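You operate a simulated robot arm through the tools that you are given. There is no shell and no other tool. Be economical: measure what you need, move in short steps, check, and stop when the job is done.

You are at the controls of a simulated robot arm. One attempt, no reset.

TASK
Wipe the clamped grey offcut clean, switch the extractor off and lay the offcut on the rubber mat.
Fine: felt wiper back, cradle lever free. Set down upright: felt wiper. What is to be rubbed or washed off counts as gone when no trace of it is left.

Only the result counts: the job must be done as asked and must still hold three seconds after the hand-in. Knocking over, shifting, dropping, spilling or breaking anything else fails it.

THE ROBOT
A 6-joint arm with a two-finger parallel gripper, fixed in place. Base frame: the origin is at the foot of the arm, x ahead of it, y to its left, z up; the work surface is at about z = 870. Readings come in mm, rad, newtons and seconds.
With the tool pointing down near the work surface it reaches from about 260 to 680 mm from the base axis. Its first joint turns from -1.152 to 1.152 rad. Payload 2.9 kg.
The tool frame sits at the grasp point between the pads (the TCP): z along the fingers, y along the line on which they close. The tips reach 30 mm beyond it. Largest opening 110 mm; finger width 20, thickness 10; the body of the gripper, 48 by 112 mm, starts 55 mm behind the TCP.
Orientation is that of the tool frame in the base frame, as a unit quaternion [x, y, z, w]. With the fingers straight down and closing along the base's y, the tool's x points along the base's -x, its y along +y and its z along -z.

THE INTERFACE
- The arm moves only by the tool send_rows. Its arguments are lists of equal length, an entry for each row: "linear": the shift along the tool's x, y, z in mm, a list of three; "turn": the turn, a rotation vector about the tool's x, y, z in degrees, a list of three. In form: {"linear": [[tx, ty, tz], ...], "turn": [[ax, ay, az], ...]}. A call has 1 to 8 rows; each row is the pose to reach, as a shift and turn from the pose commanded when the call began, along the tool's axes at that moment. "claw" is the gripper command, from -1 (fully open) to 1 (shut), values between in proportion, set as the call begins (left out, the last holds). Each row takes 0.2 s and may step no farther than 50 mm and 0.15 rad from the row before; otherwise, or with a gripper value out of range, the whole call is refused. Where a pose cannot be reached the arm comes as near as it can. A force on the tool above 40 N (or 10 N above the force at the start of the call, whichever is more), or a blocked arm, ends the call early, and 0.2 s more pass. The fingers move at their own pace (about 108 mm/s each) and stop on an object; they squeeze with about 30 N. The grip force told is the motor's: it shows also when the fingers shut on nothing. Time passes only in rows, and 0.2 s behind the last, so rows that repeat a pose let the fingers close. The reply holds the time, the measured pose of the TCP, the force on the tool along the base axes, the opening and the grip force, in the units named above and with some noise, with the torque about the TCP (base axes, N m) and any sound that the robot's microphone picked up.
- Cameras (640 x 400 px; columns grow to the right, rows downward): "scene" is fixed at [68.4, 422.4, 1397.5]; the picture's right is [-0.84, -0.54, 0.00], its down [-0.23, 0.36, -0.90] and it looks along [0.49, -0.76, -0.43] (base axes); focal length 343 px, centre (320, 200). "wrist" rides on the gripper at [72, 17, -103] in the tool frame; the picture's right is [-0.23, 0.97, 0.00], its down [-0.76, -0.18, -0.62] and it looks along [-0.61, -0.14, 0.78] (tool axes); focal length 222 px, centre (320, 200). There is no depth. A picture from a camera that has moved, and an enlarged one, comes with that camera's place and axes in the base frame and with its lens.
- snapshot(camera): a new picture of that camera. The clock stands still meanwhile.
- close_up(camera, box): a new picture of the part [left, top, right, bottom] of that camera's present view, enlarged. The clock stands still meanwhile.
- hand_in(): hands the job in; it is judged then, once.

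Work in short steps. Places have to be worked out from the pictures, the camera data and where the tool is seen: move nearer, look again, correct. Check each grasp and each placing, and mend what went wrong. You have 120 turns and 76 pictures in all, those below and enlarged ones among them. Open the gripper and draw the arm clear of the work before you hand the job in, unless the task says otherwise; then end with one line.

The tools are called after "Emit:" by a JSON object that holds its "name" and its "arguments". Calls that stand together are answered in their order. send_rows: Moves the arm, as the interface text tells. Its arguments: {"type":"object","properties":{"linear":{"type":"array","items":{"type":"array","items":{"type":"number"}}},"turn":{"type":"array","items":{"type":"array","items":{"type":"number"}}},"claw":{"type":"number"}},"required":["linear","turn"]} The other tools are called the same way: snapshot (camera) takes a picture; close_up (camera, box) takes an enlarged picture of a part of a camera's view; hand_in () hands the job in.

At the start:

```text
clock: 0.0
position: [416.7, -44.2, 1255.9]
tcp_rot: [0.0, 1.0, 0.0, 0.0]
contact_force: [0.5, 0.4, 0.2]
moment: [-0.01, -0.03, 0.01]
finger_gap: 110.1
finger_force: 0.0
```

scene: 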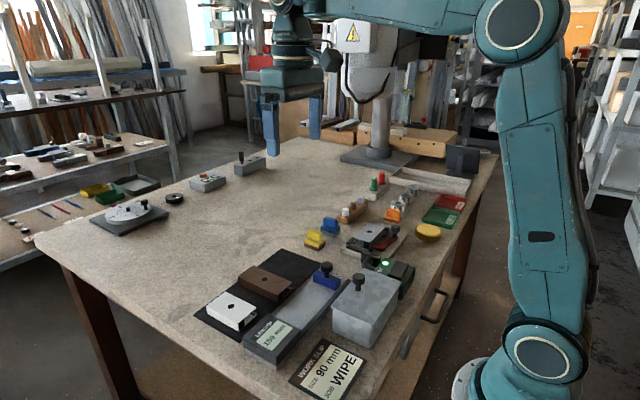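
wrist: 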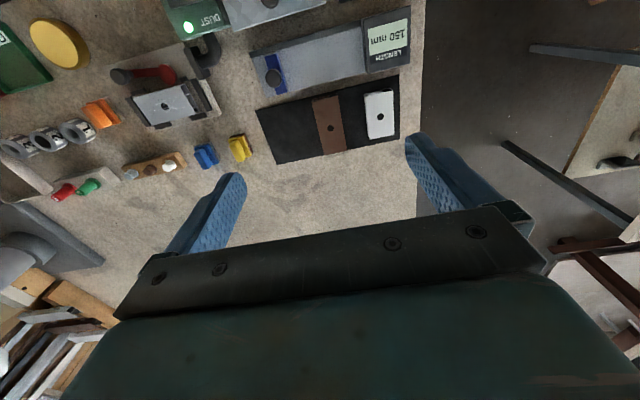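

I'll look at the work area in enlarged views first.

Emit:
{"name": "close_up", "arguments": {"camera": "scene", "box": [290, 160, 490, 290]}}

Emit:
{"name": "close_up", "arguments": {"camera": "scene", "box": [180, 240, 420, 400]}}

Emit:
{"name": "close_up", "arguments": {"camera": "wrist", "box": [0, 0, 260, 200]}}

```text
3.08 times, centred on (390, 225) of scene
camera zoom: at [68.4, 422.4, 1397.5], right [-0.84, -0.54, 0.0], down [-0.23, 0.36, -0.9], along [0.49, -0.76, -0.43], focal length 1055 px, centre (105, 123)
```

zoom: 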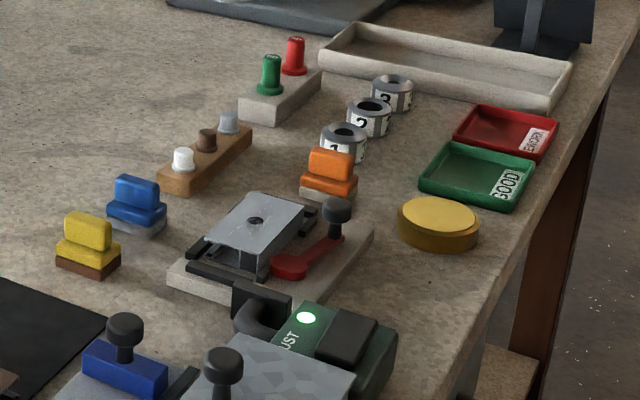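

```text
2.50 times, centred on (300, 320) of scene
camera zoom: at [68.4, 422.4, 1397.5], right [-0.84, -0.54, 0.0], down [-0.23, 0.36, -0.9], along [0.49, -0.76, -0.43], focal length 857 px, centre (370, -100)
```

zoom: 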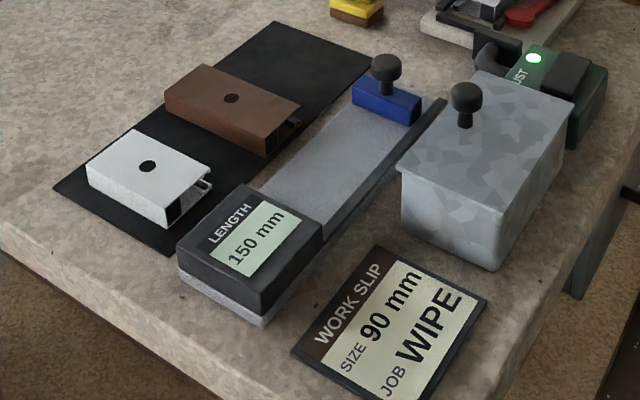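

```text
2.00 times, centred on (130, 100) of wrist
camera zoom: at [344.3, -27.0, 1359.2], right [0.23, 0.97, 0.0], down [0.76, -0.18, 0.62], along [0.61, -0.14, -0.78], focal length 444 px, centre (700, 400)
```

zoom: 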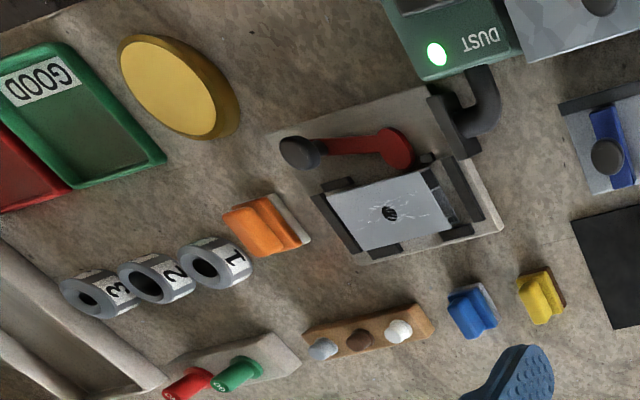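

The extractor box (green lamp), the clamp cradle and three wipers (yellow, blue, orange) are on the right side. I move over there for a nearer look.

Emit:
{"name": "send_rows", "arguments": {"linear": [[12, -42, 18], [24, -84, 36], [36, -126, 54], [48, -168, 72], [60, -210, 90], [72, -250, 108], [84, -290, 126]], "turn": [[0, 0, 0], [0, 0, 0], [0, 0, 0], [0, 0, 0], [0, 0, 0], [0, 0, 0], [0, 0, 0]]}}

Emit:
{"name": "snapshot", "arguments": {"camera": "wrist"}}

```text
clock: 1.6
position: [334.3, -334.0, 1130.4]
tcp_rot: [0.0, 1.0, 0.0, 0.0]
contact_force: [-0.7, -0.3, -0.4]
moment: [0.02, -0.01, 0.02]
finger_gap: 110.1
finger_force: 0.0
```

```text
70 pictures are left
camera wrist: at [260.4, -317.1, 1234.8], right [0.23, 0.97, 0.0], down [0.76, -0.18, 0.62], along [0.61, -0.14, -0.78], focal length 222 px, centre (320, 200)
```

wrist: 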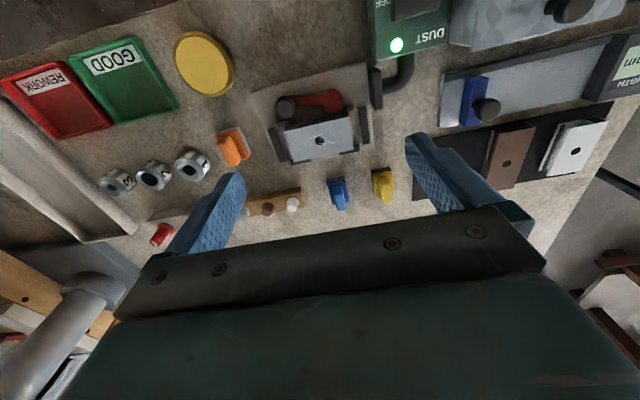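

Emit:
{"name": "close_up", "arguments": {"camera": "wrist", "box": [200, 60, 400, 220]}}

Emit:
{"name": "close_up", "arguments": {"camera": "wrist", "box": [320, 0, 480, 100]}}

Emit:
{"name": "close_up", "arguments": {"camera": "scene", "box": [300, 200, 430, 280]}}

```text
2.50 times, centred on (300, 140) of wrist
camera zoom: at [260.4, -317.1, 1234.8], right [0.23, 0.97, 0.0], down [0.76, -0.18, 0.62], along [0.61, -0.14, -0.78], focal length 555 px, centre (370, 350)
```

zoom: 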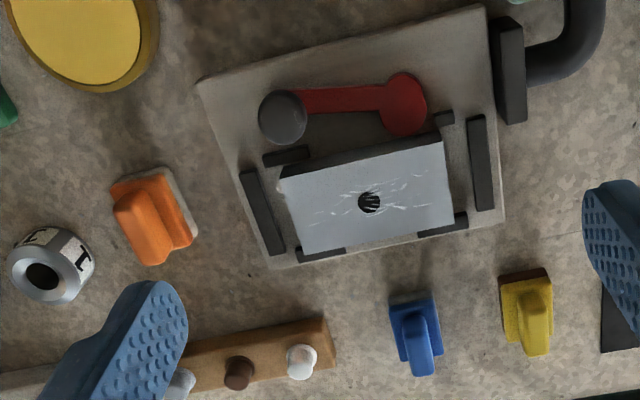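

```text
4.00 times, centred on (400, 50) of wrist
camera zoom: at [260.4, -317.1, 1234.8], right [0.23, 0.97, 0.0], down [0.76, -0.18, 0.62], along [0.61, -0.14, -0.78], focal length 888 px, centre (0, 800)
```

zoom: 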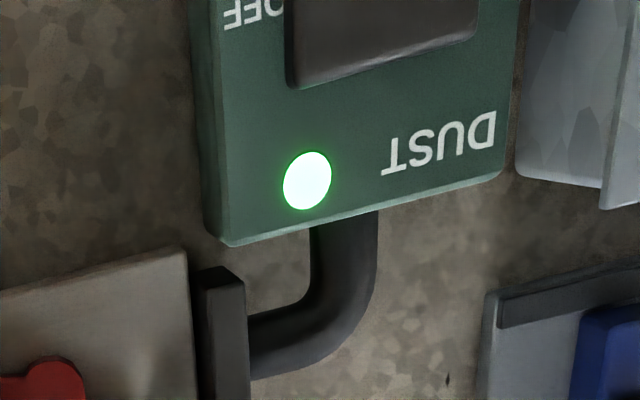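

```text
4.92 times, centred on (365, 240) of scene
camera zoom: at [68.4, 422.4, 1397.5], right [-0.84, -0.54, 0.0], down [-0.23, 0.36, -0.9], along [0.49, -0.76, -0.43], focal length 1688 px, centre (98, 3)
```

zoom: 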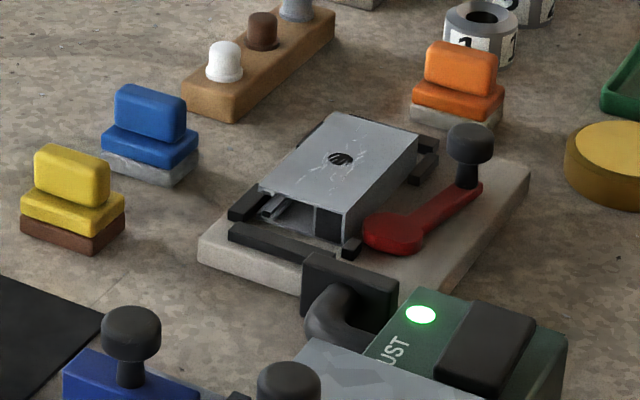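

Emit:
{"name": "close_up", "arguments": {"camera": "scene", "box": [302, 210, 346, 252]}}

Emit:
{"name": "close_up", "arguments": {"camera": "scene", "box": [380, 204, 408, 230]}}

```text
9.52 times, centred on (324, 231) of scene
camera zoom: at [68.4, 422.4, 1397.5], right [-0.84, -0.54, 0.0], down [-0.23, 0.36, -0.9], along [0.49, -0.76, -0.43], focal length 3266 px, centre (282, -95)
```

zoom: 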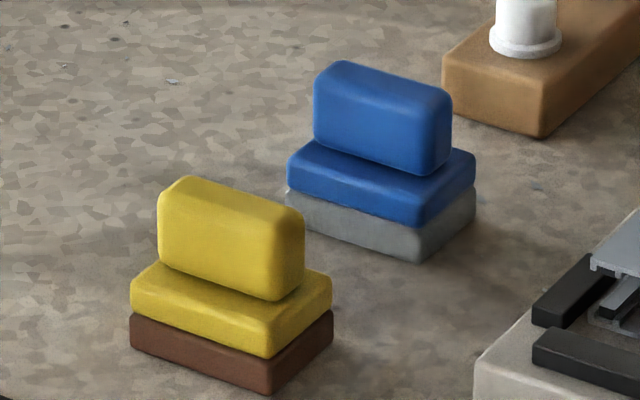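

```text
15.38 times, centred on (394, 217) of scene
camera zoom: at [68.4, 422.4, 1397.5], right [-0.84, -0.54, 0.0], down [-0.23, 0.36, -0.9], along [0.49, -0.76, -0.43], focal length 5276 px, centre (-818, -62)
```

zoom: 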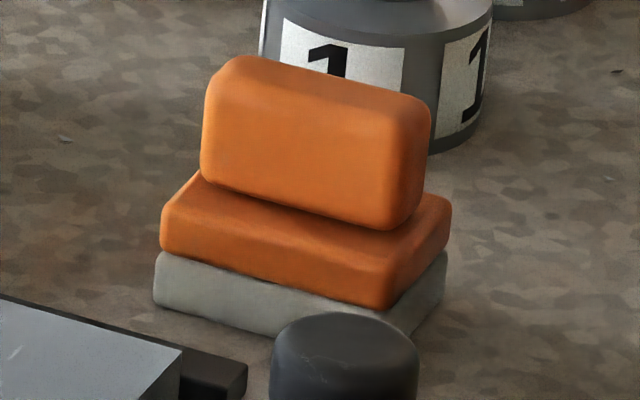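

Emit:
{"name": "close_up", "arguments": {"camera": "wrist", "box": [210, 110, 270, 180]}}

Emit:
{"name": "close_up", "arguments": {"camera": "wrist", "box": [320, 150, 400, 220]}}

Emit:
{"name": "close_up", "arguments": {"camera": "wrist", "box": [260, 80, 380, 170]}}

```text
5.71 times, centred on (240, 145) of wrist
camera zoom: at [260.4, -317.1, 1234.8], right [0.23, 0.97, 0.0], down [0.76, -0.18, 0.62], along [0.61, -0.14, -0.78], focal length 1269 px, centre (777, 514)
```

zoom: 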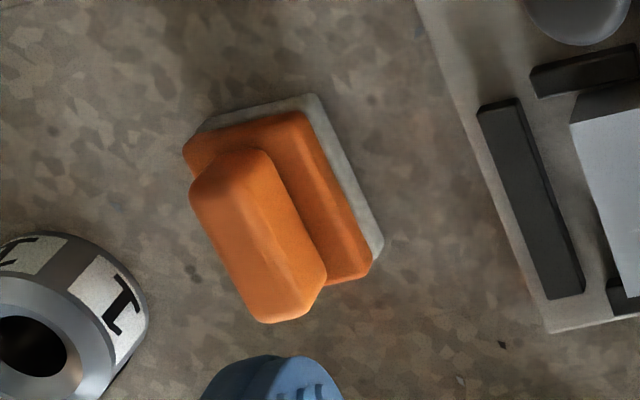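

```text
5.71 times, centred on (360, 185) of wrist
camera zoom: at [260.4, -317.1, 1234.8], right [0.23, 0.97, 0.0], down [0.76, -0.18, 0.62], along [0.61, -0.14, -0.78], focal length 1269 px, centre (91, 286)
```

zoom: 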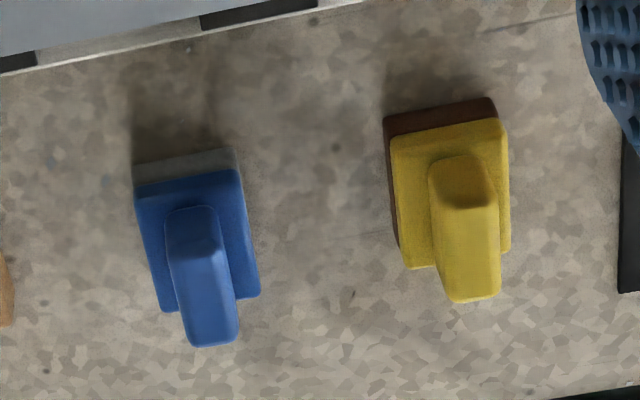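

```text
4.44 times, centred on (320, 125) of wrist
camera zoom: at [260.4, -317.1, 1234.8], right [0.23, 0.97, 0.0], down [0.76, -0.18, 0.62], along [0.61, -0.14, -0.78], focal length 987 px, centre (320, 533)
```

zoom: 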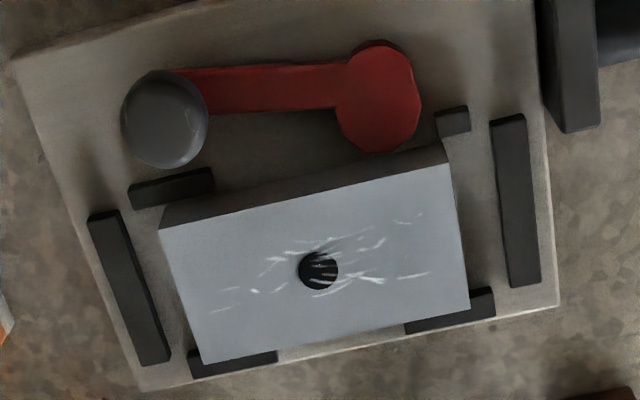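

Emit:
{"name": "close_up", "arguments": {"camera": "scene", "box": [304, 238, 328, 252]}}

Emit:
{"name": "close_up", "arguments": {"camera": "scene", "box": [320, 224, 344, 240]}}

Emit:
{"name": "close_up", "arguments": {"camera": "scene", "box": [384, 216, 402, 228]}}

```text
16.00 times, centred on (316, 245) of scene
camera zoom: at [68.4, 422.4, 1397.5], right [-0.84, -0.54, 0.0], down [-0.23, 0.36, -0.9], along [0.49, -0.76, -0.43], focal length 5487 px, centre (384, -520)
```

zoom: 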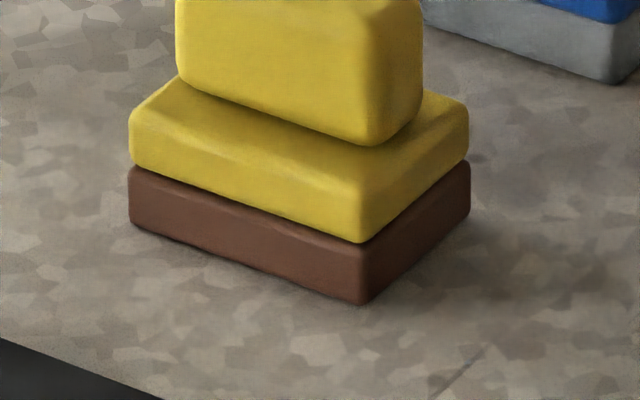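

```text
16.00 times, centred on (332, 232) of scene
camera zoom: at [68.4, 422.4, 1397.5], right [-0.84, -0.54, 0.0], down [-0.23, 0.36, -0.9], along [0.49, -0.76, -0.43], focal length 5487 px, centre (128, -312)
```

zoom: 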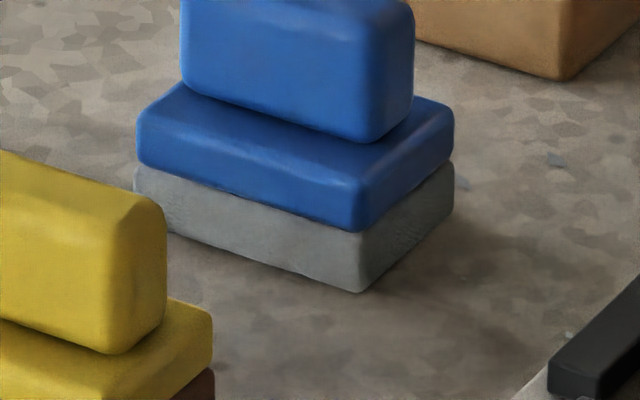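

```text
16.00 times, centred on (393, 222) of scene
camera zoom: at [68.4, 422.4, 1397.5], right [-0.84, -0.54, 0.0], down [-0.23, 0.36, -0.9], along [0.49, -0.76, -0.43], focal length 5487 px, centre (-848, -152)
```

zoom: 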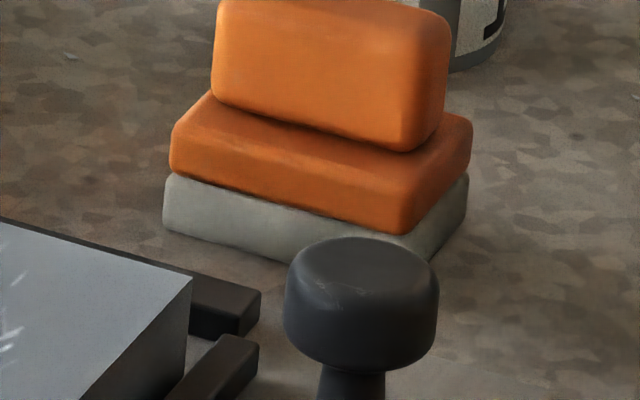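

Emit:
{"name": "close_up", "arguments": {"camera": "scene", "box": [325, 230, 338, 238]}}

Emit:
{"name": "close_up", "arguments": {"camera": "scene", "box": [387, 220, 400, 228]}}

Emit:
{"name": "close_up", "arguments": {"camera": "scene", "box": [308, 243, 321, 251]}}

```text
16.00 times, centred on (332, 234) of scene
camera zoom: at [68.4, 422.4, 1397.5], right [-0.84, -0.54, 0.0], down [-0.23, 0.36, -0.9], along [0.49, -0.76, -0.43], focal length 5487 px, centre (136, -344)
```

zoom: 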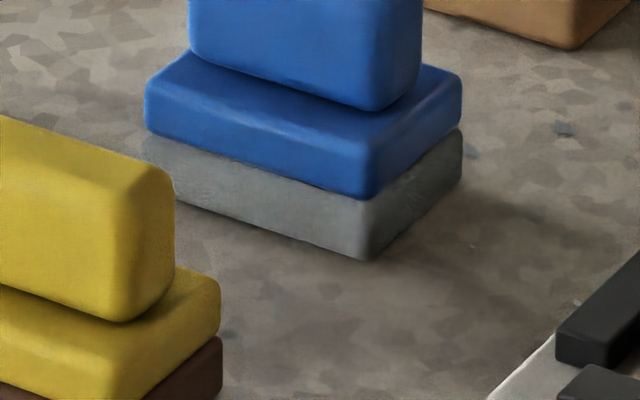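

```text
16.00 times, centred on (394, 224) of scene
camera zoom: at [68.4, 422.4, 1397.5], right [-0.84, -0.54, 0.0], down [-0.23, 0.36, -0.9], along [0.49, -0.76, -0.43], focal length 5487 px, centre (-856, -184)
```

zoom: 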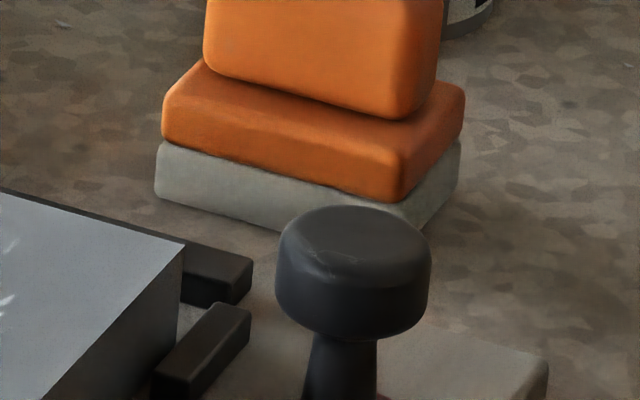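

```text
16.00 times, centred on (314, 247) of scene
camera zoom: at [68.4, 422.4, 1397.5], right [-0.84, -0.54, 0.0], down [-0.23, 0.36, -0.9], along [0.49, -0.76, -0.43], focal length 5487 px, centre (408, -552)
```

zoom: 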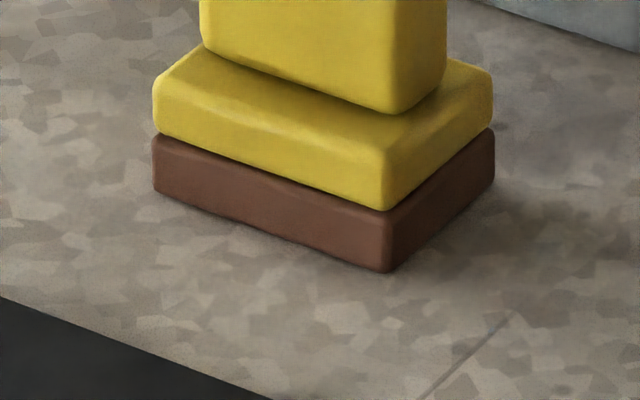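

The pads are white (orange handle), brown (yellow handle) and grey (blue handle), matching the white, brown and grey offcuts, so the grey-felt wiper (blue handle) is the one for the grey offcut. I judge it at about (521,-340); I go above it, with the fingers half closed.

Emit:
{"name": "send_rows", "arguments": {"linear": [[-38, -1, 26], [-76, -2, 52], [-114, -3, 78], [-152, -5, 104], [-188, -6, 130]], "turn": [[0, 0, 0], [0, 0, 0], [0, 0, 0], [0, 0, 0], [0, 0, 0]], "claw": 0.05}}

Emit:
{"name": "snapshot", "arguments": {"camera": "wrist"}}

Emit:
{"name": "close_up", "arguments": {"camera": "scene", "box": [280, 160, 400, 260]}}

```text
clock: 2.8
position: [523.3, -338.4, 999.8]
tcp_rot: [0.0, 1.0, -0.001, 0.001]
contact_force: [0.5, 1.2, 0.3]
moment: [0.02, -0.01, 0.03]
finger_gap: 52.5
finger_force: 0.1
```

```text
55 pictures are left
camera wrist: at [450.1, -321.5, 1102.4], right [0.23, 0.97, 0.0], down [0.76, -0.18, 0.62], along [0.61, -0.14, -0.78], focal length 222 px, centre (320, 200)
```

wrist: 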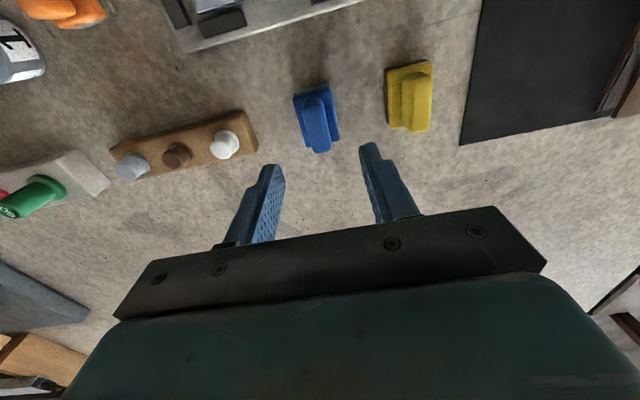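

```text
4.00 times, centred on (340, 210) of scene
camera zoom: at [68.4, 422.4, 1397.5], right [-0.84, -0.54, 0.0], down [-0.23, 0.36, -0.9], along [0.49, -0.76, -0.43], focal length 1372 px, centre (240, 160)
```

zoom: 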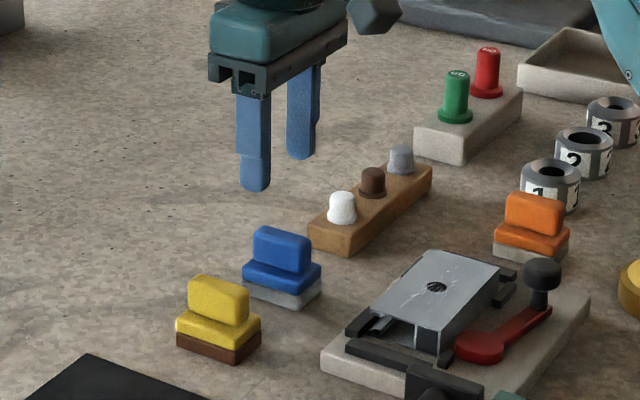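

The tool is right above the blue wiper. I open a bit more and descend straight to about z=927 and then close.

Emit:
{"name": "send_rows", "arguments": {"linear": [[1, 0, 40], [2, -1, 72], [2, -1, 72]], "turn": [[0, 0, 0], [0, 0, 0], [0, 0, 0]]}}

Emit:
{"name": "close_up", "arguments": {"camera": "scene", "box": [300, 180, 380, 250]}}

```text
clock: 3.6
position: [519.2, -341.2, 925.5]
tcp_rot: [0.0, 1.0, 0.0, 0.0]
contact_force: [0.9, 0.2, -1.1]
moment: [0.03, -0.01, 0.01]
finger_gap: 52.4
finger_force: 0.0
```

```text
5.71 times, centred on (340, 215) of scene
camera zoom: at [68.4, 422.4, 1397.5], right [-0.84, -0.54, 0.0], down [-0.23, 0.36, -0.9], along [0.49, -0.76, -0.43], focal length 1960 px, centre (206, 114)
```

zoom: 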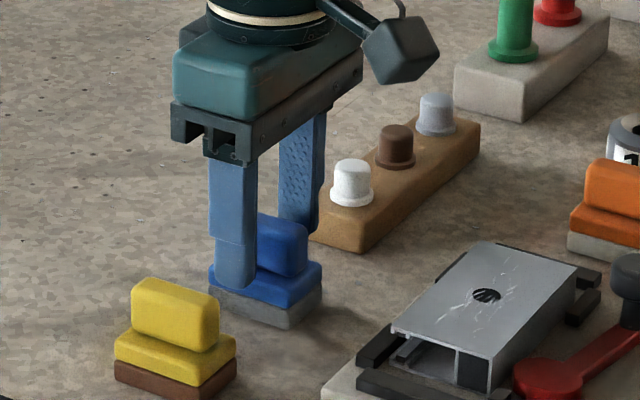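

Fingers straddle the grip; I raise 4 mm to clear the body and close.

Emit:
{"name": "send_rows", "arguments": {"linear": [[0, 0, -4], [0, 0, -4], [0, 0, -4], [0, 0, -4]], "turn": [[0, 0, 0], [0, 0, 0], [0, 0, 0], [0, 0, 0]], "claw": 1}}

Emit:
{"name": "close_up", "arguments": {"camera": "scene", "box": [300, 180, 380, 250]}}

```text
clock: 4.6
position: [518.6, -341.1, 932.1]
tcp_rot: [-0.001, 1.0, 0.0, 0.0]
contact_force: [-0.1, -0.6, -0.2]
moment: [0.0, 0.02, 0.01]
finger_gap: 16.9
finger_force: 29.8
```

```text
5.71 times, centred on (340, 215) of scene
camera zoom: at [68.4, 422.4, 1397.5], right [-0.84, -0.54, 0.0], down [-0.23, 0.36, -0.9], along [0.49, -0.76, -0.43], focal length 1960 px, centre (206, 114)
```

zoom: 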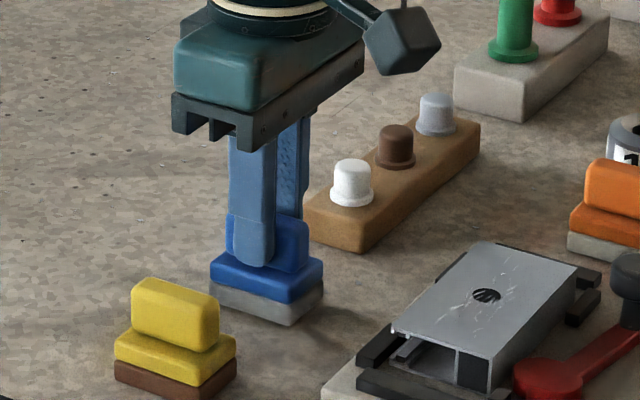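

Gripped (gap 16.9 mm). The offcut top triangulates to z≈906, x 375–428, y −400…−300. I lift the wiper and carry it over the offcut, stopping about 10 mm above.

Emit:
{"name": "send_rows", "arguments": {"linear": [[0, 0, -40], [0, 0, -80], [40, -3, -80], [80, -6, -80], [116, -9, -80], [116, -9, -50]], "turn": [[0, 0, 0], [0, 0, 0], [0, 0, 0], [0, 0, 0], [0, 0, 0], [0, 0, 0]]}}

Emit:
{"name": "close_up", "arguments": {"camera": "scene", "box": [320, 180, 440, 270]}}

Emit:
{"name": "close_up", "arguments": {"camera": "wrist", "box": [180, 40, 460, 220]}}

```text
clock: 6.0
position: [401.5, -348.9, 981.8]
tcp_rot: [0.0, 1.0, 0.0, -0.001]
contact_force: [0.5, 0.6, -0.9]
moment: [0.0, 0.01, -0.02]
finger_gap: 17.4
finger_force: 30.4
```

```text
4.44 times, centred on (380, 225) of scene
camera zoom: at [68.4, 422.4, 1397.5], right [-0.84, -0.54, 0.0], down [-0.23, 0.36, -0.9], along [0.49, -0.76, -0.43], focal length 1524 px, centre (53, 89)
```

zoom: 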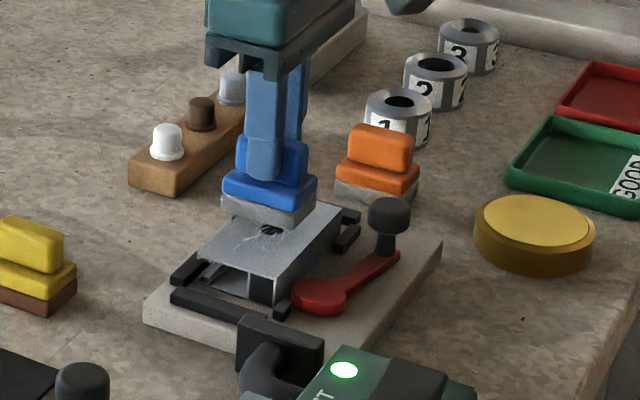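

```text
2.22 times, centred on (320, 130) of wrist
camera zoom: at [328.7, -331.4, 1085.7], right [0.23, 0.97, 0.0], down [0.76, -0.18, 0.62], along [0.61, -0.14, -0.78], focal length 494 px, centre (320, 356)
```

zoom: 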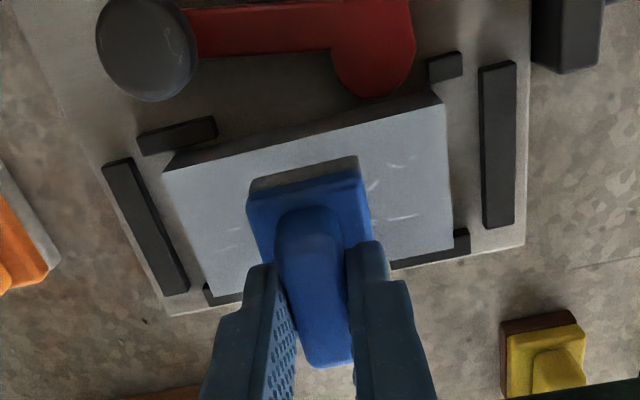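

Pad is centred over the offcut. I lower in small steps to find contact.

Emit:
{"name": "send_rows", "arguments": {"linear": [[0, 0, 8], [0, 0, 12], [0, 0, 14]], "turn": [[0, 0, 0], [0, 0, 0], [0, 0, 0]]}}

```text
clock: 6.8
position: [403.1, -349.3, 966.9]
tcp_rot: [0.0, 1.0, 0.0, 0.0]
contact_force: [0.2, 0.3, -0.3]
moment: [-0.02, 0.01, 0.02]
finger_gap: 17.1
finger_force: 30.2
```

Emit:
{"name": "send_rows", "arguments": {"linear": [[0, 0, 1], [0, 0, 2]], "turn": [[0, 0, 0], [0, 0, 0]]}}

```text
clock: 7.4
position: [403.9, -349.9, 967.1]
tcp_rot: [0.001, 1.0, 0.001, 0.0]
contact_force: [-5.7, 1.9, 11.4]
moment: [0.1, 0.41, 0.02]
finger_gap: 17.2
finger_force: 30.5
```

Contact with about 11 N. I rub along y in both directions at this height.

Emit:
{"name": "send_rows", "arguments": {"linear": [[0, 12, 0], [0, 24, 0], [0, 34, 0], [0, 24, 0], [0, 12, 0], [0, 0, 0]], "turn": [[0, 0, 0], [0, 0, 0], [0, 0, 0], [0, 0, 0], [0, 0, 0], [0, 0, 0]]}}

Emit:
{"name": "close_up", "arguments": {"camera": "wrist", "box": [180, 40, 460, 220]}}

```text
clock: 8.8
position: [404.7, -344.6, 967.6]
tcp_rot: [-0.004, 1.0, 0.003, -0.001]
contact_force: [0.2, 1.0, 2.9]
moment: [0.01, -0.06, 0.02]
finger_gap: 17.3
finger_force: 30.0
stopped in row 6: the force on the tool passed its limit at 45 N (the readings are from after the stop); the commanded pose is now the measured one
```

```text
2.22 times, centred on (320, 130) of wrist
camera zoom: at [331.4, -328.6, 1070.8], right [0.22, 0.98, 0.01], down [0.76, -0.17, 0.62], along [0.61, -0.13, -0.78], focal length 494 px, centre (320, 356)
```

zoom: 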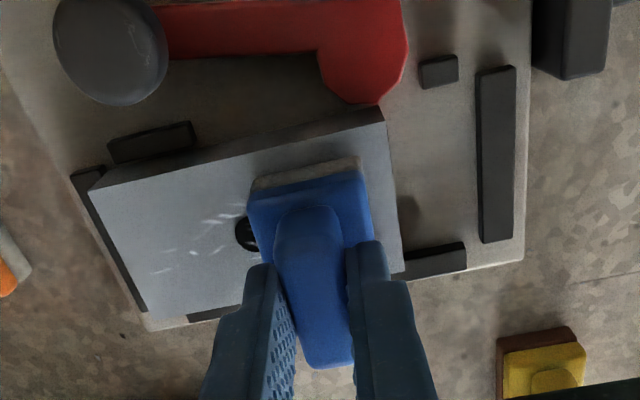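

The offcut slid ~16 mm against its −y end stop under the pad; the marks on its right part are gone. I now stroke lightly toward −y, pushing against the stop only.

Emit:
{"name": "send_rows", "arguments": {"linear": [[0, -10, 0.3], [0, -20, 0.3], [0, -30, 0.3], [0, -40, 0.3], [0, -50, 0.3], [0, -50, -12]], "turn": [[0, 0, 0], [0, 0, 0], [0, 0, 0], [0, 0, 0], [0, 0, 0], [0, 0, 0]]}}

Emit:
{"name": "close_up", "arguments": {"camera": "wrist", "box": [180, 40, 460, 220]}}

```text
clock: 10.2
position: [404.1, -393.7, 976.6]
tcp_rot: [-0.003, 1.0, 0.005, -0.002]
contact_force: [-0.3, -0.5, -0.5]
moment: [0.02, 0.0, 0.02]
finger_gap: 17.2
finger_force: 29.8
```

```text
2.22 times, centred on (320, 130) of wrist
camera zoom: at [331.9, -378.8, 1080.4], right [0.22, 0.98, 0.01], down [0.77, -0.18, 0.62], along [0.6, -0.13, -0.79], focal length 494 px, centre (320, 356)
```

zoom: 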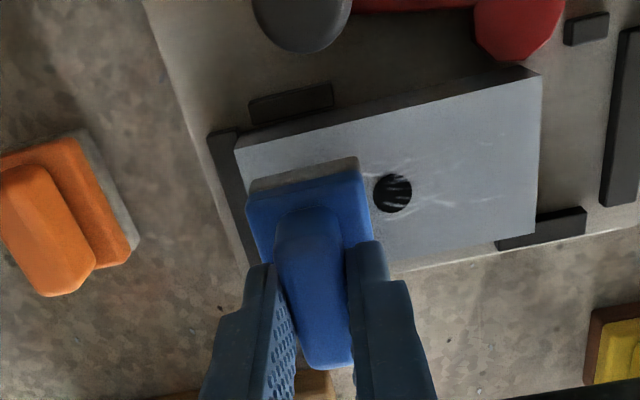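

The traces are much fainter. I repeat one-directional strokes from the right end to the left.

Emit:
{"name": "send_rows", "arguments": {"linear": [[0, 30, 0], [0, 62, 0], [0, 62, 12.5], [0, 47, 12.5], [0, 32, 12.5], [0, 16, 12.5], [0, 0, 12.5], [0, 0, 0]], "turn": [[0, 0, 0], [0, 0, 0], [0, 0, 0], [0, 0, 0], [0, 0, 0], [0, 0, 0], [0, 0, 0], [0, 0, 0]]}}

Emit:
{"name": "close_up", "arguments": {"camera": "wrist", "box": [180, 40, 460, 220]}}

```text
clock: 12.0
position: [402.5, -393.8, 977.3]
tcp_rot: [-0.004, 1.0, 0.004, -0.003]
contact_force: [-0.8, 0.2, -1.1]
moment: [0.03, -0.01, 0.01]
finger_gap: 17.0
finger_force: 29.3
```

```text
2.22 times, centred on (320, 130) of wrist
camera zoom: at [331.6, -378.6, 1081.4], right [0.22, 0.98, 0.01], down [0.77, -0.18, 0.62], along [0.6, -0.13, -0.79], focal length 494 px, centre (320, 356)
```

zoom: 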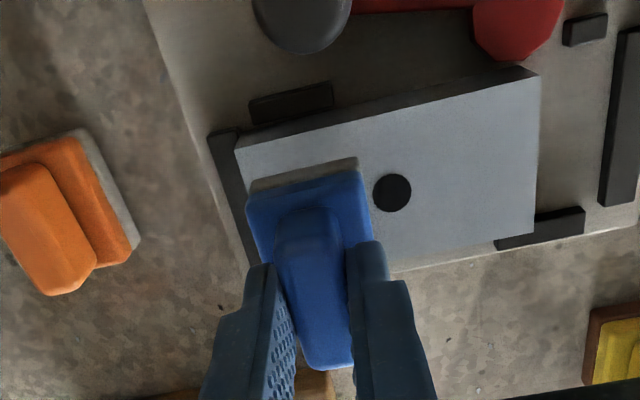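

The visible part is clean now. I lift away to see the whole face.

Emit:
{"name": "send_rows", "arguments": {"linear": [[0, 0, -40], [-30, 25, -55], [-70, 40, -55]], "turn": [[0, 0, 0], [0, 0, 0], [0, 0, 0]]}}

Emit:
{"name": "close_up", "arguments": {"camera": "wrist", "box": [140, 0, 440, 160]}}

Emit:
{"name": "close_up", "arguments": {"camera": "scene", "box": [340, 215, 410, 260]}}

```text
clock: 12.8
position: [474.3, -354.4, 1035.0]
tcp_rot: [-0.004, 1.0, 0.004, -0.002]
contact_force: [-0.6, 0.6, -0.3]
moment: [-0.02, 0.02, 0.0]
finger_gap: 17.4
finger_force: 30.3
```

```text
2.13 times, centred on (290, 80) of wrist
camera zoom: at [402.2, -338.7, 1138.5], right [0.22, 0.98, 0.01], down [0.77, -0.18, 0.62], along [0.61, -0.13, -0.79], focal length 474 px, centre (384, 456)
```

zoom: 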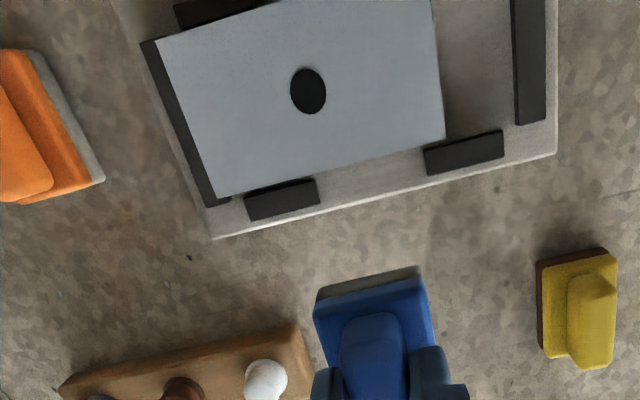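

```text
8.89 times, centred on (375, 238) of scene
camera zoom: at [68.4, 422.4, 1397.5], right [-0.84, -0.54, 0.0], down [-0.23, 0.36, -0.9], along [0.49, -0.76, -0.43], focal length 3048 px, centre (-169, -133)
```

zoom: 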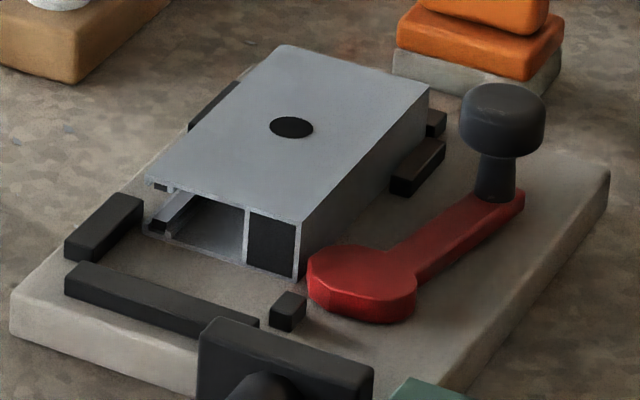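

The offcut is spotless. I take the wiper back to its place (520,−341), straightening the small tilt, and stop just above the bench.

Emit:
{"name": "send_rows", "arguments": {"linear": [[-22, 6, 25], [-45, 13, 55], [-45, 13, 85], [-45, 13, 100]], "turn": [[0.2, -0.1, 0], [0.46, -0.23, 0], [0.46, -0.23, 0], [0.46, -0.23, 0]]}}

```text
clock: 13.8
position: [517.7, -340.6, 932.5]
tcp_rot: [-0.005, 1.0, 0.0, 0.0]
contact_force: [0.3, 0.3, 0.2]
moment: [-0.03, 0.03, 0.06]
finger_gap: 17.0
finger_force: 30.1
```

Emit:
{"name": "send_rows", "arguments": {"linear": [[0, 0, 1], [0, 0, 2]], "turn": [[0, 0, 0.2], [0, 0, 0.5]]}}

Emit:
{"name": "close_up", "arguments": {"camera": "scene", "box": [310, 210, 360, 245]}}

```text
clock: 14.4
position: [518.1, -339.7, 930.9]
tcp_rot: [0.0, 1.0, 0.001, -0.001]
contact_force: [0.7, 1.0, 0.1]
moment: [0.0, -0.02, -0.02]
finger_gap: 17.2
finger_force: 30.2
```

```text
11.43 times, centred on (335, 228) of scene
camera zoom: at [68.4, 422.4, 1397.5], right [-0.84, -0.54, 0.0], down [-0.23, 0.36, -0.9], along [0.49, -0.76, -0.43], focal length 3919 px, centre (149, -114)
```

zoom: 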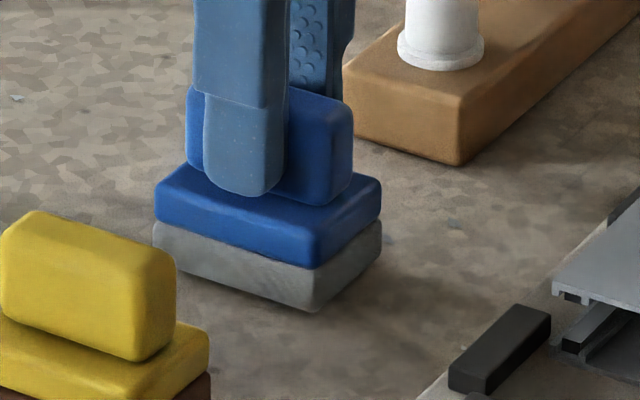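

No contact force yet; I lower by single millimetres.

Emit:
{"name": "send_rows", "arguments": {"linear": [[0, 0, 1], [0, 0, 1.5]], "turn": [[0, 0, 0], [0, 0, 0]]}}

```text
clock: 15.0
position: [519.7, -340.1, 929.8]
tcp_rot: [0.0, 1.0, 0.0, 0.0]
contact_force: [0.3, -0.2, 0.1]
moment: [-0.01, -0.03, 0.0]
finger_gap: 17.3
finger_force: 29.9
```

Emit:
{"name": "send_rows", "arguments": {"linear": [[0, 0, 1], [0, 0, 1.7]], "turn": [[0, 0, 0], [0, 0, 0]]}}

```text
clock: 15.6
position: [518.9, -339.5, 929.0]
tcp_rot: [0.0, 1.0, 0.0, 0.001]
contact_force: [-1.5, -0.3, 6.6]
moment: [0.0, 0.22, -0.01]
finger_gap: 17.1
finger_force: 30.6
```

Contact felt (6.6 N). I release and withdraw upward.

Emit:
{"name": "send_rows", "arguments": {"linear": [[0, 0, 0], [0, 0, 0], [0, 0, -40], [0, 0, -80], [0, 0, -110]], "turn": [[0, 0, 0], [0, 0, 0], [0, 0, 0], [0, 0, 0], [0, 0, 0]], "claw": 0.1}}

Emit:
{"name": "close_up", "arguments": {"camera": "scene", "box": [290, 160, 430, 290]}}

Emit:
{"name": "close_up", "arguments": {"camera": "scene", "box": [340, 240, 430, 310]}}

```text
clock: 16.8
position: [520.3, -338.8, 1038.5]
tcp_rot: [0.0, 1.0, 0.001, 0.0]
contact_force: [-0.2, -0.3, -0.5]
moment: [-0.02, 0.01, 0.02]
finger_gap: 49.4
finger_force: 0.0
```

```text
3.08 times, centred on (360, 225) of scene
camera zoom: at [68.4, 422.4, 1397.5], right [-0.84, -0.54, 0.0], down [-0.23, 0.36, -0.9], along [0.49, -0.76, -0.43], focal length 1055 px, centre (197, 123)
```

zoom: 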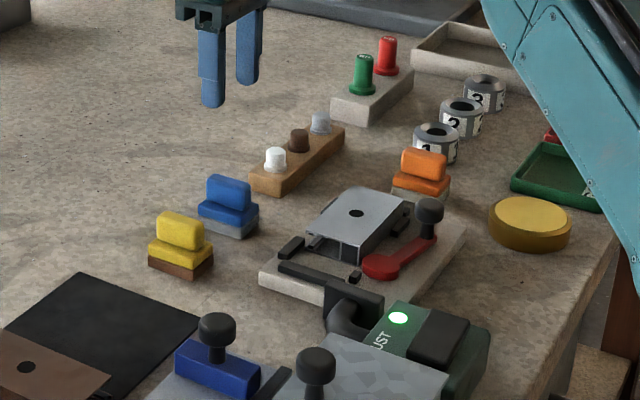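

```text
5.71 times, centred on (385, 275) of scene
camera zoom: at [68.4, 422.4, 1397.5], right [-0.84, -0.54, 0.0], down [-0.23, 0.36, -0.9], along [0.49, -0.76, -0.43], focal length 1960 px, centre (-51, -229)
```

zoom: 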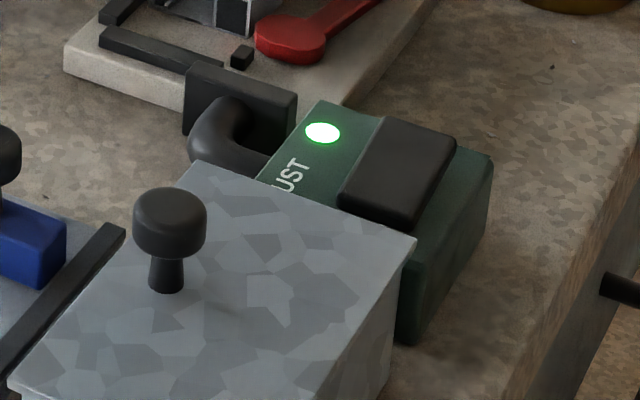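

Wiper stands upright at its place. Now I move toward the extractor to look at its rocker switch from above.

Emit:
{"name": "send_rows", "arguments": {"linear": [[38, 10, -30], [77, 30, -60], [115, 50, -60], [153, 72, -60], [190, 92, -60], [230, 110, -60]], "turn": [[0, 0, 0], [0, 0, 0], [0, 0, 0], [0, 0, 0], [0, 0, 0], [0, 0, 0]], "claw": 1}}

Emit:
{"name": "snapshot", "arguments": {"camera": "wrist"}}

Emit:
{"name": "close_up", "arguments": {"camera": "wrist", "box": [220, 0, 420, 120]}}

```text
refused: row 2 steps farther than a row can; nothing moved
```

```text
41 pictures are left
camera wrist: at [446.6, -321.9, 1142.3], right [0.23, 0.97, 0.0], down [0.76, -0.18, 0.62], along [0.61, -0.14, -0.78], focal length 222 px, centre (320, 200)
```

wrist: 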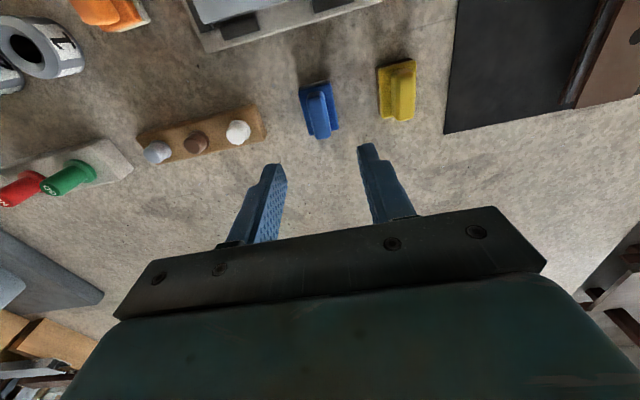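

```text
3.20 times, centred on (320, 60) of wrist
camera zoom: at [446.6, -321.9, 1142.3], right [0.23, 0.97, 0.0], down [0.76, -0.18, 0.62], along [0.61, -0.14, -0.78], focal length 711 px, centre (320, 648)
```

zoom: 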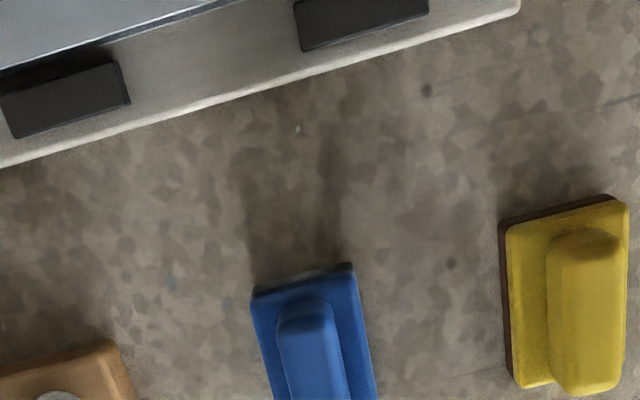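

Refused for step size; I repeat with smaller steps.

Emit:
{"name": "send_rows", "arguments": {"linear": [[32, 14, -20], [66, 30, -40], [100, 47, -60], [143, 67, -60], [187, 88, -60], [230, 110, -60]], "turn": [[0, 0, 0], [0, 0, 0], [0, 0, 0], [0, 0, 0], [0, 0, 0], [0, 0, 0]], "claw": 1}}

Emit:
{"name": "snapshot", "arguments": {"camera": "wrist"}}

```text
clock: 18.2
position: [286.8, -229.4, 1095.7]
tcp_rot: [-0.001, 1.0, 0.0, 0.001]
contact_force: [-0.1, 0.9, -0.7]
moment: [-0.02, -0.03, -0.03]
finger_gap: 0.3
finger_force: 29.8
```

```text
39 pictures are left
camera wrist: at [214.6, -212.3, 1200.0], right [0.23, 0.97, 0.0], down [0.76, -0.18, 0.62], along [0.61, -0.14, -0.78], focal length 222 px, centre (320, 200)
```

wrist: 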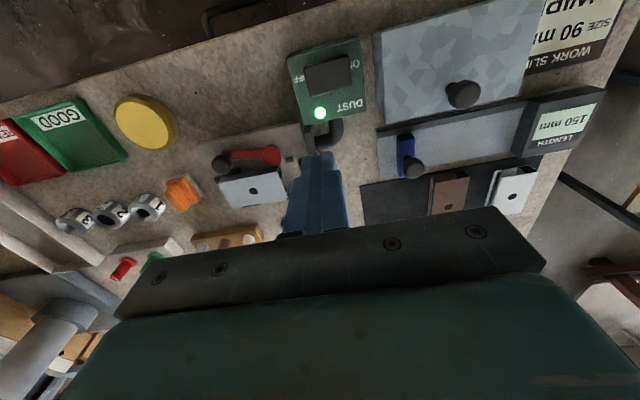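

Emit:
{"name": "close_up", "arguments": {"camera": "wrist", "box": [270, 30, 390, 130]}}

Emit:
{"name": "close_up", "arguments": {"camera": "wrist", "box": [190, 120, 350, 220]}}

```text
4.00 times, centred on (330, 80) of wrist
camera zoom: at [214.6, -212.3, 1200.0], right [0.23, 0.97, 0.0], down [0.76, -0.18, 0.62], along [0.61, -0.14, -0.78], focal length 888 px, centre (280, 680)
```

zoom: 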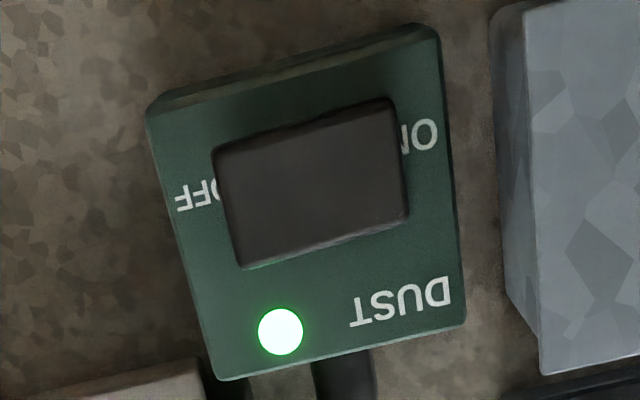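

```text
4.00 times, centred on (270, 170) of wrist
camera zoom: at [214.6, -212.3, 1200.0], right [0.23, 0.97, 0.0], down [0.76, -0.18, 0.62], along [0.61, -0.14, -0.78], focal length 888 px, centre (520, 320)
```

zoom: 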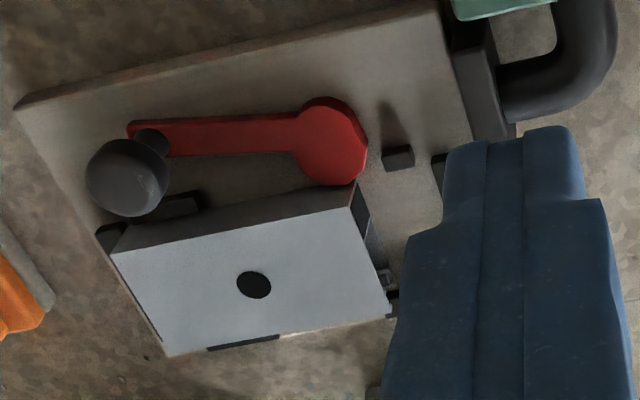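

The rocker spans x≈248–279, y≈−238…−189, raised OFF end (−y side) at z≈922; ON side is down. I position the closed fingertips above the OFF end.

Emit:
{"name": "send_rows", "arguments": {"linear": [[12, 1, 40], [24, 1, 80], [24, 1, 115], [24, 1, 130]], "turn": [[0, 0, 0], [0, 0, 0], [0, 0, 0], [0, 0, 0]]}}

Emit:
{"name": "close_up", "arguments": {"camera": "scene", "box": [340, 220, 450, 300]}}

Emit:
{"name": "snapshot", "arguments": {"camera": "wrist"}}

```text
clock: 19.2
position: [263.9, -228.1, 969.1]
tcp_rot: [-0.001, 1.0, 0.0, -0.001]
contact_force: [0.1, 0.1, 0.6]
moment: [-0.01, 0.02, 0.01]
finger_gap: 0.0
finger_force: 29.6
```

```text
5.00 times, centred on (395, 260) of scene
camera zoom: at [68.4, 422.4, 1397.5], right [-0.84, -0.54, 0.0], down [-0.23, 0.36, -0.9], along [0.49, -0.76, -0.43], focal length 1715 px, centre (-55, -100)
```

zoom: 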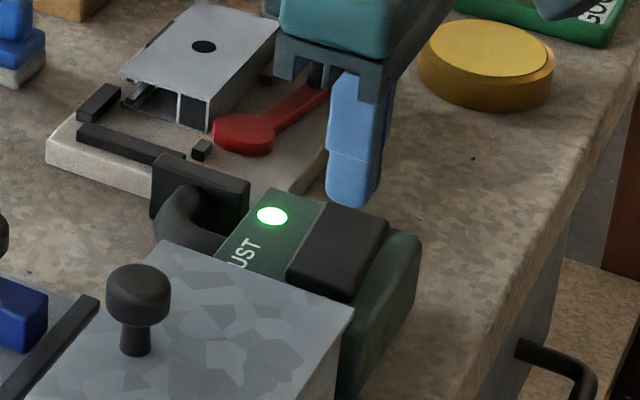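

```text
35 pictures are left
camera wrist: at [191.3, -211.3, 1072.5], right [0.23, 0.97, 0.0], down [0.76, -0.18, 0.62], along [0.61, -0.14, -0.78], focal length 222 px, centre (320, 200)
```

wrist: 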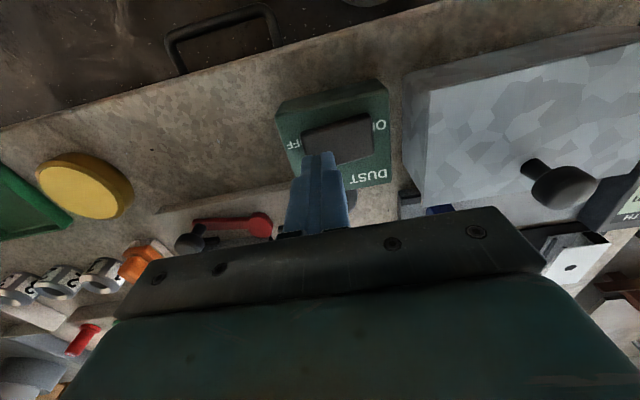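

Fingertips sit above the OFF end. I press down in small steps.

Emit:
{"name": "send_rows", "arguments": {"linear": [[0, 0, 8], [0, 0, 14], [0, 0, 18]], "turn": [[0, 0, 0], [0, 0, 0], [0, 0, 0]]}}

Emit:
{"name": "close_up", "arguments": {"camera": "scene", "box": [340, 220, 450, 300]}}

```text
clock: 20.0
position: [262.8, -228.7, 952.3]
tcp_rot: [0.002, 1.0, -0.001, 0.0]
contact_force: [-4.7, -8.9, 13.0]
moment: [-0.14, 0.14, 0.05]
finger_gap: 0.0
finger_force: 30.0
```

```text
5.00 times, centred on (395, 260) of scene
camera zoom: at [68.2, 422.3, 1397.5], right [-0.84, -0.54, 0.0], down [-0.23, 0.36, -0.9], along [0.49, -0.76, -0.43], focal length 1715 px, centre (-55, -100)
```

zoom: 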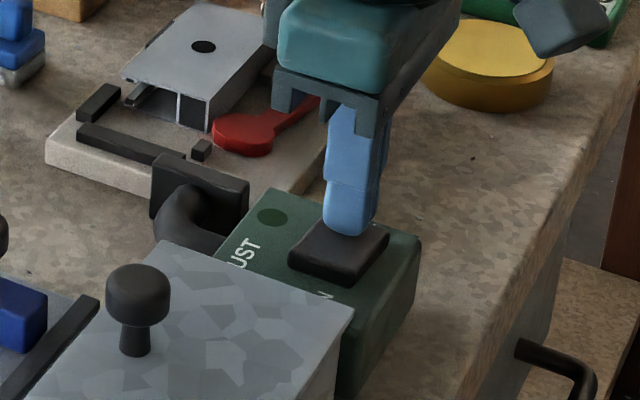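

The lamp is dark: extractor off. I rise and look closely at the cradle lever for its mechanism.

Emit:
{"name": "send_rows", "arguments": {"linear": [[0, 0, -30], [0, 0, -70], [0, -40, -95], [0, -80, -95]], "turn": [[0, 0, 0], [0, 0, 0], [0, 0, 0], [0, 0, 0]]}}

Emit:
{"name": "close_up", "arguments": {"camera": "wrist", "box": [220, 60, 400, 180]}}

Emit:
{"name": "close_up", "arguments": {"camera": "scene", "box": [335, 210, 435, 310]}}

```text
clock: 21.0
position: [264.5, -307.2, 1048.7]
tcp_rot: [0.0, 1.0, 0.0, 0.0]
contact_force: [-0.6, -0.7, -0.3]
moment: [0.02, -0.01, -0.01]
finger_gap: 0.0
finger_force: 30.5
```

```text
3.33 times, centred on (310, 120) of wrist
camera zoom: at [191.6, -291.8, 1151.0], right [0.23, 0.97, 0.0], down [0.76, -0.18, 0.62], along [0.61, -0.14, -0.78], focal length 740 px, centre (353, 467)
```

zoom: 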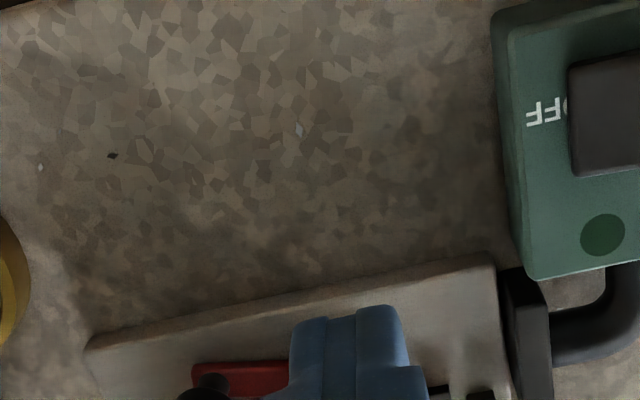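

```text
4.00 times, centred on (385, 260) of scene
camera zoom: at [68.4, 422.4, 1397.5], right [-0.84, -0.54, 0.0], down [-0.23, 0.36, -0.9], along [0.49, -0.76, -0.43], focal length 1372 px, centre (60, -40)
```

zoom: 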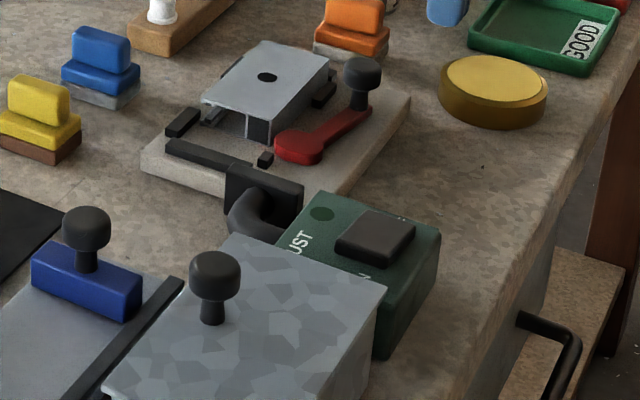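

The lever pivots at about (353,−318) with its knob at (337,−380, top 926); the cam presses toward the offcut, so the knob must swing toward −x. I go to the +x side of the knob, above the offcut level.

Emit:
{"name": "send_rows", "arguments": {"linear": [[-34, -27, 10], [-69, -54, 20], [-104, -81, 30], [-104, -81, 60]], "turn": [[0, 0, 0], [0, 0, 0], [0, 0, 0], [0, 0, 0]]}}

Emit:
{"name": "close_up", "arguments": {"camera": "wrist", "box": [200, 40, 440, 200]}}

Emit:
{"name": "close_up", "arguments": {"camera": "scene", "box": [340, 180, 440, 270]}}

```text
clock: 22.0
position: [368.4, -387.4, 987.4]
tcp_rot: [0.0, 1.0, 0.0, 0.0]
contact_force: [-0.3, 0.6, -0.1]
moment: [-0.03, -0.01, 0.02]
finger_gap: 0.1
finger_force: 29.7
```

```text
2.50 times, centred on (320, 120) of wrist
camera zoom: at [295.7, -370.4, 1089.9], right [0.23, 0.97, 0.0], down [0.76, -0.18, 0.62], along [0.61, -0.14, -0.78], focal length 555 px, centre (320, 400)
```

zoom: 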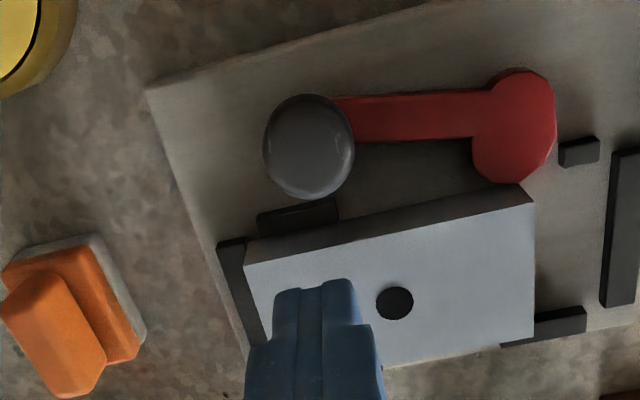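

```text
4.44 times, centred on (390, 225) of scene
camera zoom: at [68.5, 422.4, 1397.5], right [-0.84, -0.54, 0.0], down [-0.23, 0.36, -0.9], along [0.49, -0.76, -0.43], focal length 1524 px, centre (9, 89)
```

zoom: 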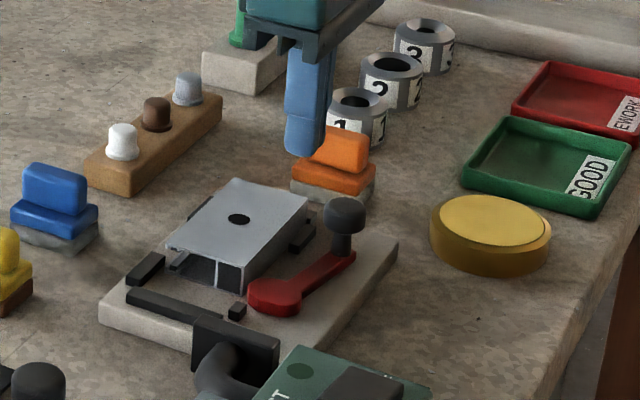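

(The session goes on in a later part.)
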